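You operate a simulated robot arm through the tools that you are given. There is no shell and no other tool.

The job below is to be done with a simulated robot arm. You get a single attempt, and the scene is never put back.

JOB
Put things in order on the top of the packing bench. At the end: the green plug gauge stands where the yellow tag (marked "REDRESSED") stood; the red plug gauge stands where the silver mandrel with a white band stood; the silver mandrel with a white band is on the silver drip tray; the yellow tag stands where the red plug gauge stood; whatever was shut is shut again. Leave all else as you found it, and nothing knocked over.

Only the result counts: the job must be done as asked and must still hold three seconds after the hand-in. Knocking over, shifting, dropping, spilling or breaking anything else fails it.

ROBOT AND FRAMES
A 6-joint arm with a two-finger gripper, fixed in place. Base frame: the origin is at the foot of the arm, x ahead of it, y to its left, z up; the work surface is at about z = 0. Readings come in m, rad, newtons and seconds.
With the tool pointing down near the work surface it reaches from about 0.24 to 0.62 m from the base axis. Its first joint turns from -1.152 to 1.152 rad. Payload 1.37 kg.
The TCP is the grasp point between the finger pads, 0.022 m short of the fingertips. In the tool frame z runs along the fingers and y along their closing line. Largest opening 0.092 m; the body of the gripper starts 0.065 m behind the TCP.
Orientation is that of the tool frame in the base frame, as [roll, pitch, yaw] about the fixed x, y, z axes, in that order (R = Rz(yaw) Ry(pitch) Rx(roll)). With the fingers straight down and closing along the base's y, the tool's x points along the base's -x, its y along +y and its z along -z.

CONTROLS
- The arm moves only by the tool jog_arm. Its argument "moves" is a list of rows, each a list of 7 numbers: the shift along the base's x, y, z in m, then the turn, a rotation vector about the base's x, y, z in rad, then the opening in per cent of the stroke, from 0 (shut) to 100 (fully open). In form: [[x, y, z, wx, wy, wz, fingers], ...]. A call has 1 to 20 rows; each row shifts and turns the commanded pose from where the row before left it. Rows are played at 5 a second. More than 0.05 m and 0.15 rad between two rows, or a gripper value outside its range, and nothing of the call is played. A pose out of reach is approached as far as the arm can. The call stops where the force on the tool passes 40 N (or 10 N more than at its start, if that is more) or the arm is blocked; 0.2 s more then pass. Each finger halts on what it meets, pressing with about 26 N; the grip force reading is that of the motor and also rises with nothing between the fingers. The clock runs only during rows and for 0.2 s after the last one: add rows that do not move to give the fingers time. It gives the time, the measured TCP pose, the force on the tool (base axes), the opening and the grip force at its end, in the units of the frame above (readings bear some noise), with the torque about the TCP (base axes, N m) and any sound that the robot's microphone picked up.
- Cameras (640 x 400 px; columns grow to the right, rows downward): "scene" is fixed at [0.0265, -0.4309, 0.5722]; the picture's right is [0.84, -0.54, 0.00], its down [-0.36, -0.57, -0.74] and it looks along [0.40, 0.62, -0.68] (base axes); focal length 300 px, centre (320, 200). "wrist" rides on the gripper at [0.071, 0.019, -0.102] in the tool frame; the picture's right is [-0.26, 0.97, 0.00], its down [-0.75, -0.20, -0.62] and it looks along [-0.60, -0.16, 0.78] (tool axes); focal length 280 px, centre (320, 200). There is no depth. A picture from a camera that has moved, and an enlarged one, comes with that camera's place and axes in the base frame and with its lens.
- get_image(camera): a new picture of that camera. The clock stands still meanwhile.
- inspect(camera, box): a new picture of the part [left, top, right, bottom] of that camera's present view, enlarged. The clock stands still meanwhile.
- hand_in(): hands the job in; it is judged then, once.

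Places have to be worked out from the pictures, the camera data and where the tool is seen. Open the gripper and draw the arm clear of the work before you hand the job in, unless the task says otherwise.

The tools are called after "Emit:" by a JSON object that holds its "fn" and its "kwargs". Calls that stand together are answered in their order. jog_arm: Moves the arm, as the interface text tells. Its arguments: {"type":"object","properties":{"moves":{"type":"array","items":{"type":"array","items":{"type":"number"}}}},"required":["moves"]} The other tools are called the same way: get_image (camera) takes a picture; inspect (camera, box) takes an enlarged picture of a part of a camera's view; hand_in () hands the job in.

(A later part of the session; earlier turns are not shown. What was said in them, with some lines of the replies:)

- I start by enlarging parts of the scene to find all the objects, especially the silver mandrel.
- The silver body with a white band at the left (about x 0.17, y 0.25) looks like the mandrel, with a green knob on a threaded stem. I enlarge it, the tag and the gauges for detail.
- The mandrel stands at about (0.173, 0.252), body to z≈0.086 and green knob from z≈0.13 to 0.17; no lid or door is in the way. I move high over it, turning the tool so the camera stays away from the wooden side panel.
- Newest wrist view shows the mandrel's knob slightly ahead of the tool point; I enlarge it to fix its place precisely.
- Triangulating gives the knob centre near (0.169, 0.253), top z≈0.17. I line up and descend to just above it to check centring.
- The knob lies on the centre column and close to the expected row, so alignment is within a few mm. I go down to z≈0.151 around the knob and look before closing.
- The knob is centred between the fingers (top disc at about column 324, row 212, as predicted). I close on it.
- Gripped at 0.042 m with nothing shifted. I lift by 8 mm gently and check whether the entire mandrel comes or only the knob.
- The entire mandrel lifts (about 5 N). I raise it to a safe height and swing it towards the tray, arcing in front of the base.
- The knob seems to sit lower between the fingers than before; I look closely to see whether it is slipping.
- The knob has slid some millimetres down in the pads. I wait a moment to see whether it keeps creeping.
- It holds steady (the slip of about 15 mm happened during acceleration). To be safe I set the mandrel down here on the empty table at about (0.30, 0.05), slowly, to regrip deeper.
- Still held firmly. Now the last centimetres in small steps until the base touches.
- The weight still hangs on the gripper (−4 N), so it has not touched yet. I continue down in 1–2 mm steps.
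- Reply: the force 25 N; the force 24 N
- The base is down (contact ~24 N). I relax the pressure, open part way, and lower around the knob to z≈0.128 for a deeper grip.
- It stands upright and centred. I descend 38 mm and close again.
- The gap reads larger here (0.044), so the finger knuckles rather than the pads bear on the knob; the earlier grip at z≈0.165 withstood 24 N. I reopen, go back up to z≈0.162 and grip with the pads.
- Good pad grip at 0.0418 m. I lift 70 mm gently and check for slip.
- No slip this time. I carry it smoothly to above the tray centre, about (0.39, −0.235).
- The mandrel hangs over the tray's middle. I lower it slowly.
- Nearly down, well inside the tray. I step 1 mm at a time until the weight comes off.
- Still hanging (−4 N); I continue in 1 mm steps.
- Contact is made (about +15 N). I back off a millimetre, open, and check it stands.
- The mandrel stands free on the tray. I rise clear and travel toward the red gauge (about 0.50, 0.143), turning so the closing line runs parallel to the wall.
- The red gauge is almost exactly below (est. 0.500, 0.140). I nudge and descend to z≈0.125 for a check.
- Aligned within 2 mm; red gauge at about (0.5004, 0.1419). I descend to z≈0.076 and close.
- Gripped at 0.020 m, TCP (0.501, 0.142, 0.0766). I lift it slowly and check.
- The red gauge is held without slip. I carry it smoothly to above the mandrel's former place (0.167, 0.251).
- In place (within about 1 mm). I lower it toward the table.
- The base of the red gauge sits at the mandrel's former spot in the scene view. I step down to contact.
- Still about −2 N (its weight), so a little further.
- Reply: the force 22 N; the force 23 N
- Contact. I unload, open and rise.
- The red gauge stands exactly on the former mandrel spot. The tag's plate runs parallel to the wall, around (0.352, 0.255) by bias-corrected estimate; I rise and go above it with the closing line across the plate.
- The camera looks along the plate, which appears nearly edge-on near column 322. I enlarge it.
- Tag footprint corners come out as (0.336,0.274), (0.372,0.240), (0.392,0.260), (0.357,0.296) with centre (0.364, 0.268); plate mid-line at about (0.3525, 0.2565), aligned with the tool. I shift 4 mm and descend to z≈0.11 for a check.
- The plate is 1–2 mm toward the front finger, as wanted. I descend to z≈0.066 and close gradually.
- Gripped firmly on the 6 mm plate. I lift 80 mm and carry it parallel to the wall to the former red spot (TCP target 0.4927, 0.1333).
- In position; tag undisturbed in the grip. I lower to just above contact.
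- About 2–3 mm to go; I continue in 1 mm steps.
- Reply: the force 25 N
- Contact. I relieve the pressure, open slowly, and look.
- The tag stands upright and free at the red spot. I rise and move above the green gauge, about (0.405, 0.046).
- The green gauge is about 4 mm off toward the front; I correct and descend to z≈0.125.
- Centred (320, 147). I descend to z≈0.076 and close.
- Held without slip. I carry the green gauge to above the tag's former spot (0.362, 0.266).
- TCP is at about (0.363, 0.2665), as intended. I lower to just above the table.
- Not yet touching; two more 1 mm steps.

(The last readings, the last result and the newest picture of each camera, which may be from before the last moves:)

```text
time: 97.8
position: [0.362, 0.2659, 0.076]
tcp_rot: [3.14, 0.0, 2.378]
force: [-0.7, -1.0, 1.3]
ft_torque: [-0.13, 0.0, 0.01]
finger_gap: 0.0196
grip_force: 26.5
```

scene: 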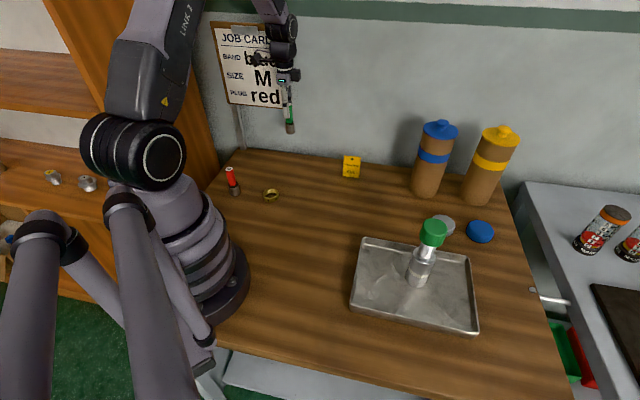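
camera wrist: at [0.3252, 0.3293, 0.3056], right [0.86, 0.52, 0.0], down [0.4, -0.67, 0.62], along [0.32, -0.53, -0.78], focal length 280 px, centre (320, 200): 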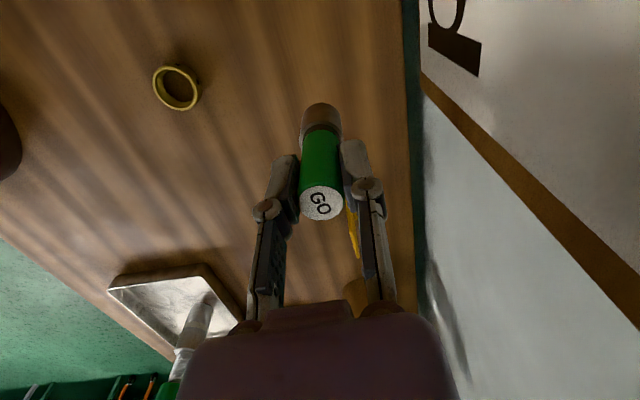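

Just touching (+1 N). I lower half a millimetre more, then open and look.

Emit:
{"fn": "jog_arm", "kwargs": {"moves": [[0, 0, -0.0003, 0, 0, 0, 0], [0, 0, 0, 0, 0, 0, 0], [0, 0, 0, 0, 0, 0, 30], [0, 0, 0, 0, 0, 0, 45], [0, 0, 0, 0, 0, 0, 60], [0, 0, 0, 0, 0, 0, 75], [0, 0, 0, 0, 0, 0, 75]]}}

Emit:
{"fn": "get_image", "kwargs": {"camera": "wrist"}}

Emit:
{"fn": "inspect", "kwargs": {"camera": "scene", "box": [200, 110, 380, 220]}}

```text
time: 99.4
position: [0.362, 0.2663, 0.0756]
tcp_rot: [3.139, -0.001, 2.378]
force: [0.4, -0.1, -0.1]
ft_torque: [0.0, 0.02, 0.0]
finger_gap: 0.0689
grip_force: 0.0
```

```text
taken
camera wrist: at [0.3236, 0.3296, 0.1776], right [0.86, 0.52, 0.0], down [0.4, -0.67, 0.62], along [0.32, -0.53, -0.78], focal length 280 px, centre (320, 200)
```

wrist: 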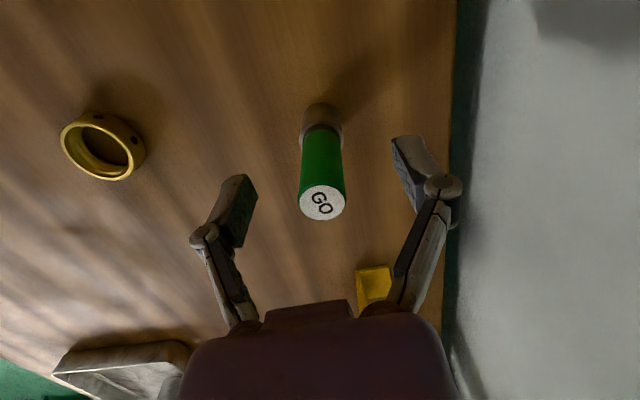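

```text
3.56 times, centred on (290, 165) of scene
camera zoom: at [0.0265, -0.4309, 0.5722], right [0.84, -0.54, 0.0], down [-0.36, -0.57, -0.74], along [0.4, 0.62, -0.68], focal length 1068 px, centre (427, 324)
```

zoom: 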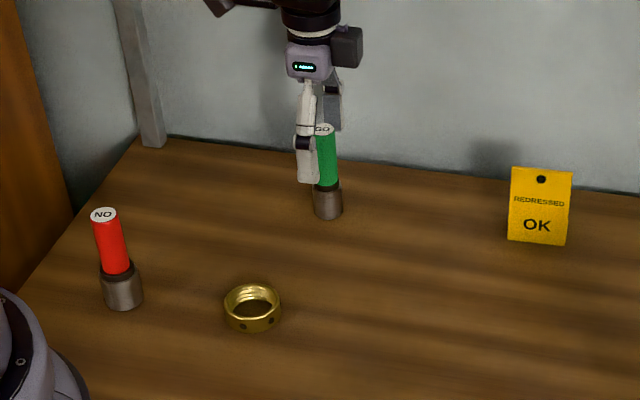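

The green gauge stands on the tag's former spot. I rise straight up and draw the arm back to a clear place.

Emit:
{"fn": "jog_arm", "kwargs": {"moves": [[0, 0, 0.01, 0, 0, 0, 75], [0, 0, 0.02, 0, 0, 0, 75], [0, 0, 0.04, 0, 0, 0, 75], [0, 0, 0.04, 0, 0, 0, 100], [0, 0, 0.04, 0, 0, 0, 100], [0, 0, 0.03, 0, 0, 0, 100], [0, -0.02, 0, 0, 0, 0, 100], [0, -0.025, 0, 0, 0, 0, 100], [0, -0.025, 0, 0, 0, 0, 100], [0, -0.025, 0, 0, 0, 0, 100], [0, -0.025, 0, 0, 0, 0, 100], [0, -0.025, 0, 0, 0, 0, 100], [0, 0, 0, 0, 0, 0, 100]]}}

Emit:
{"fn": "get_image", "kwargs": {"camera": "scene"}}

Emit:
{"fn": "inspect", "kwargs": {"camera": "scene", "box": [200, 110, 380, 220]}}

Emit:
{"fn": "inspect", "kwargs": {"camera": "scene", "box": [340, 110, 530, 345]}}

```text
time: 102.2
position: [0.3617, 0.1212, 0.2556]
tcp_rot: [3.14, 0.0, 2.38]
force: [-0.5, 0.0, 0.3]
ft_torque: [-0.03, -0.04, 0.01]
finger_gap: 0.092
grip_force: 0.1
```

```text
taken
```

scene: 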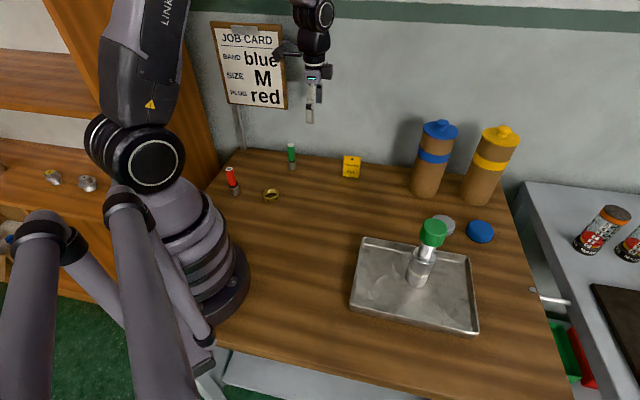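

```text
3.56 times, centred on (290, 165) of scene
camera zoom: at [0.0265, -0.4309, 0.5722], right [0.84, -0.54, 0.0], down [-0.36, -0.57, -0.74], along [0.4, 0.62, -0.68], focal length 1068 px, centre (427, 324)
```

zoom: 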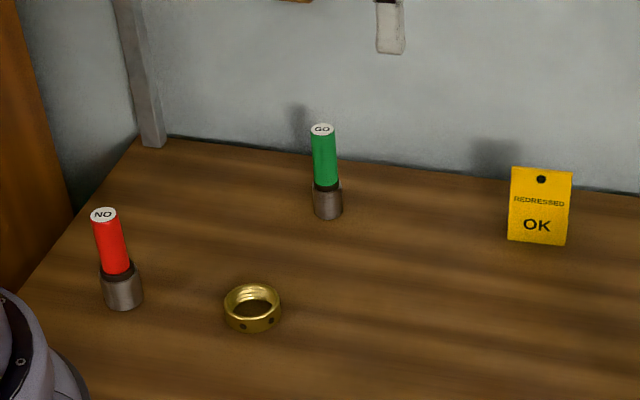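

```text
1.70 times, centred on (435, 228) of scene
camera zoom: at [0.0265, -0.4309, 0.5722], right [0.84, -0.54, 0.0], down [-0.36, -0.57, -0.74], along [0.4, 0.62, -0.68], focal length 511 px, centre (124, 153)
```

zoom: 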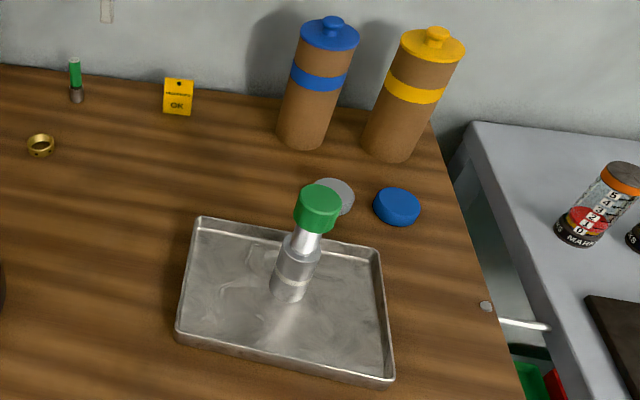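

Everything stands as asked: mandrel on the tray, red gauge on the mandrel's spot, tag on the red spot, green gauge on the tag's spot. Nothing else has moved, both canisters are shut, and the arm is open and clear, so I hand in.

Emit:
{"fn": "hand_in", "kwargs": {}}

```text
The job is handed in.
```

The bench is in the order you asked for, and I've handed the job in. I don't have the judging result. In the last pictures before hand-in everything was upright.

| Item | Where it ended up | Position x, y (m) |
|---|---|---|
| Silver mandrel with white band | on the silver drip tray, near the middle | (0.389, -0.235) |
| Red plug gauge | where the mandrel stood, within about 1 mm | (0.167, 0.251) |
| Yellow tag | where the red gauge stood, facing the same way as before | around (0.501, 0.142) |
| Green plug gauge | where the tag stood | (0.362, 0.266) |

- **Mandrel:** I took the silver piece with the white band and green knob to be the mandrel. It slid about 15 mm down in the gripper on the first carry. I set it down upright on empty table, gripped it again and carried on without further slip.
- **Tag and green gauge:** The tag has a foot behind its plate, so "where it stood" is a little ambiguous. I used a point between the plate and the centre of its footprint.
- **Everything else:** I did not need to open anything, and both canisters are still shut. The other items look unmoved, and the arm is open and clear of the work.
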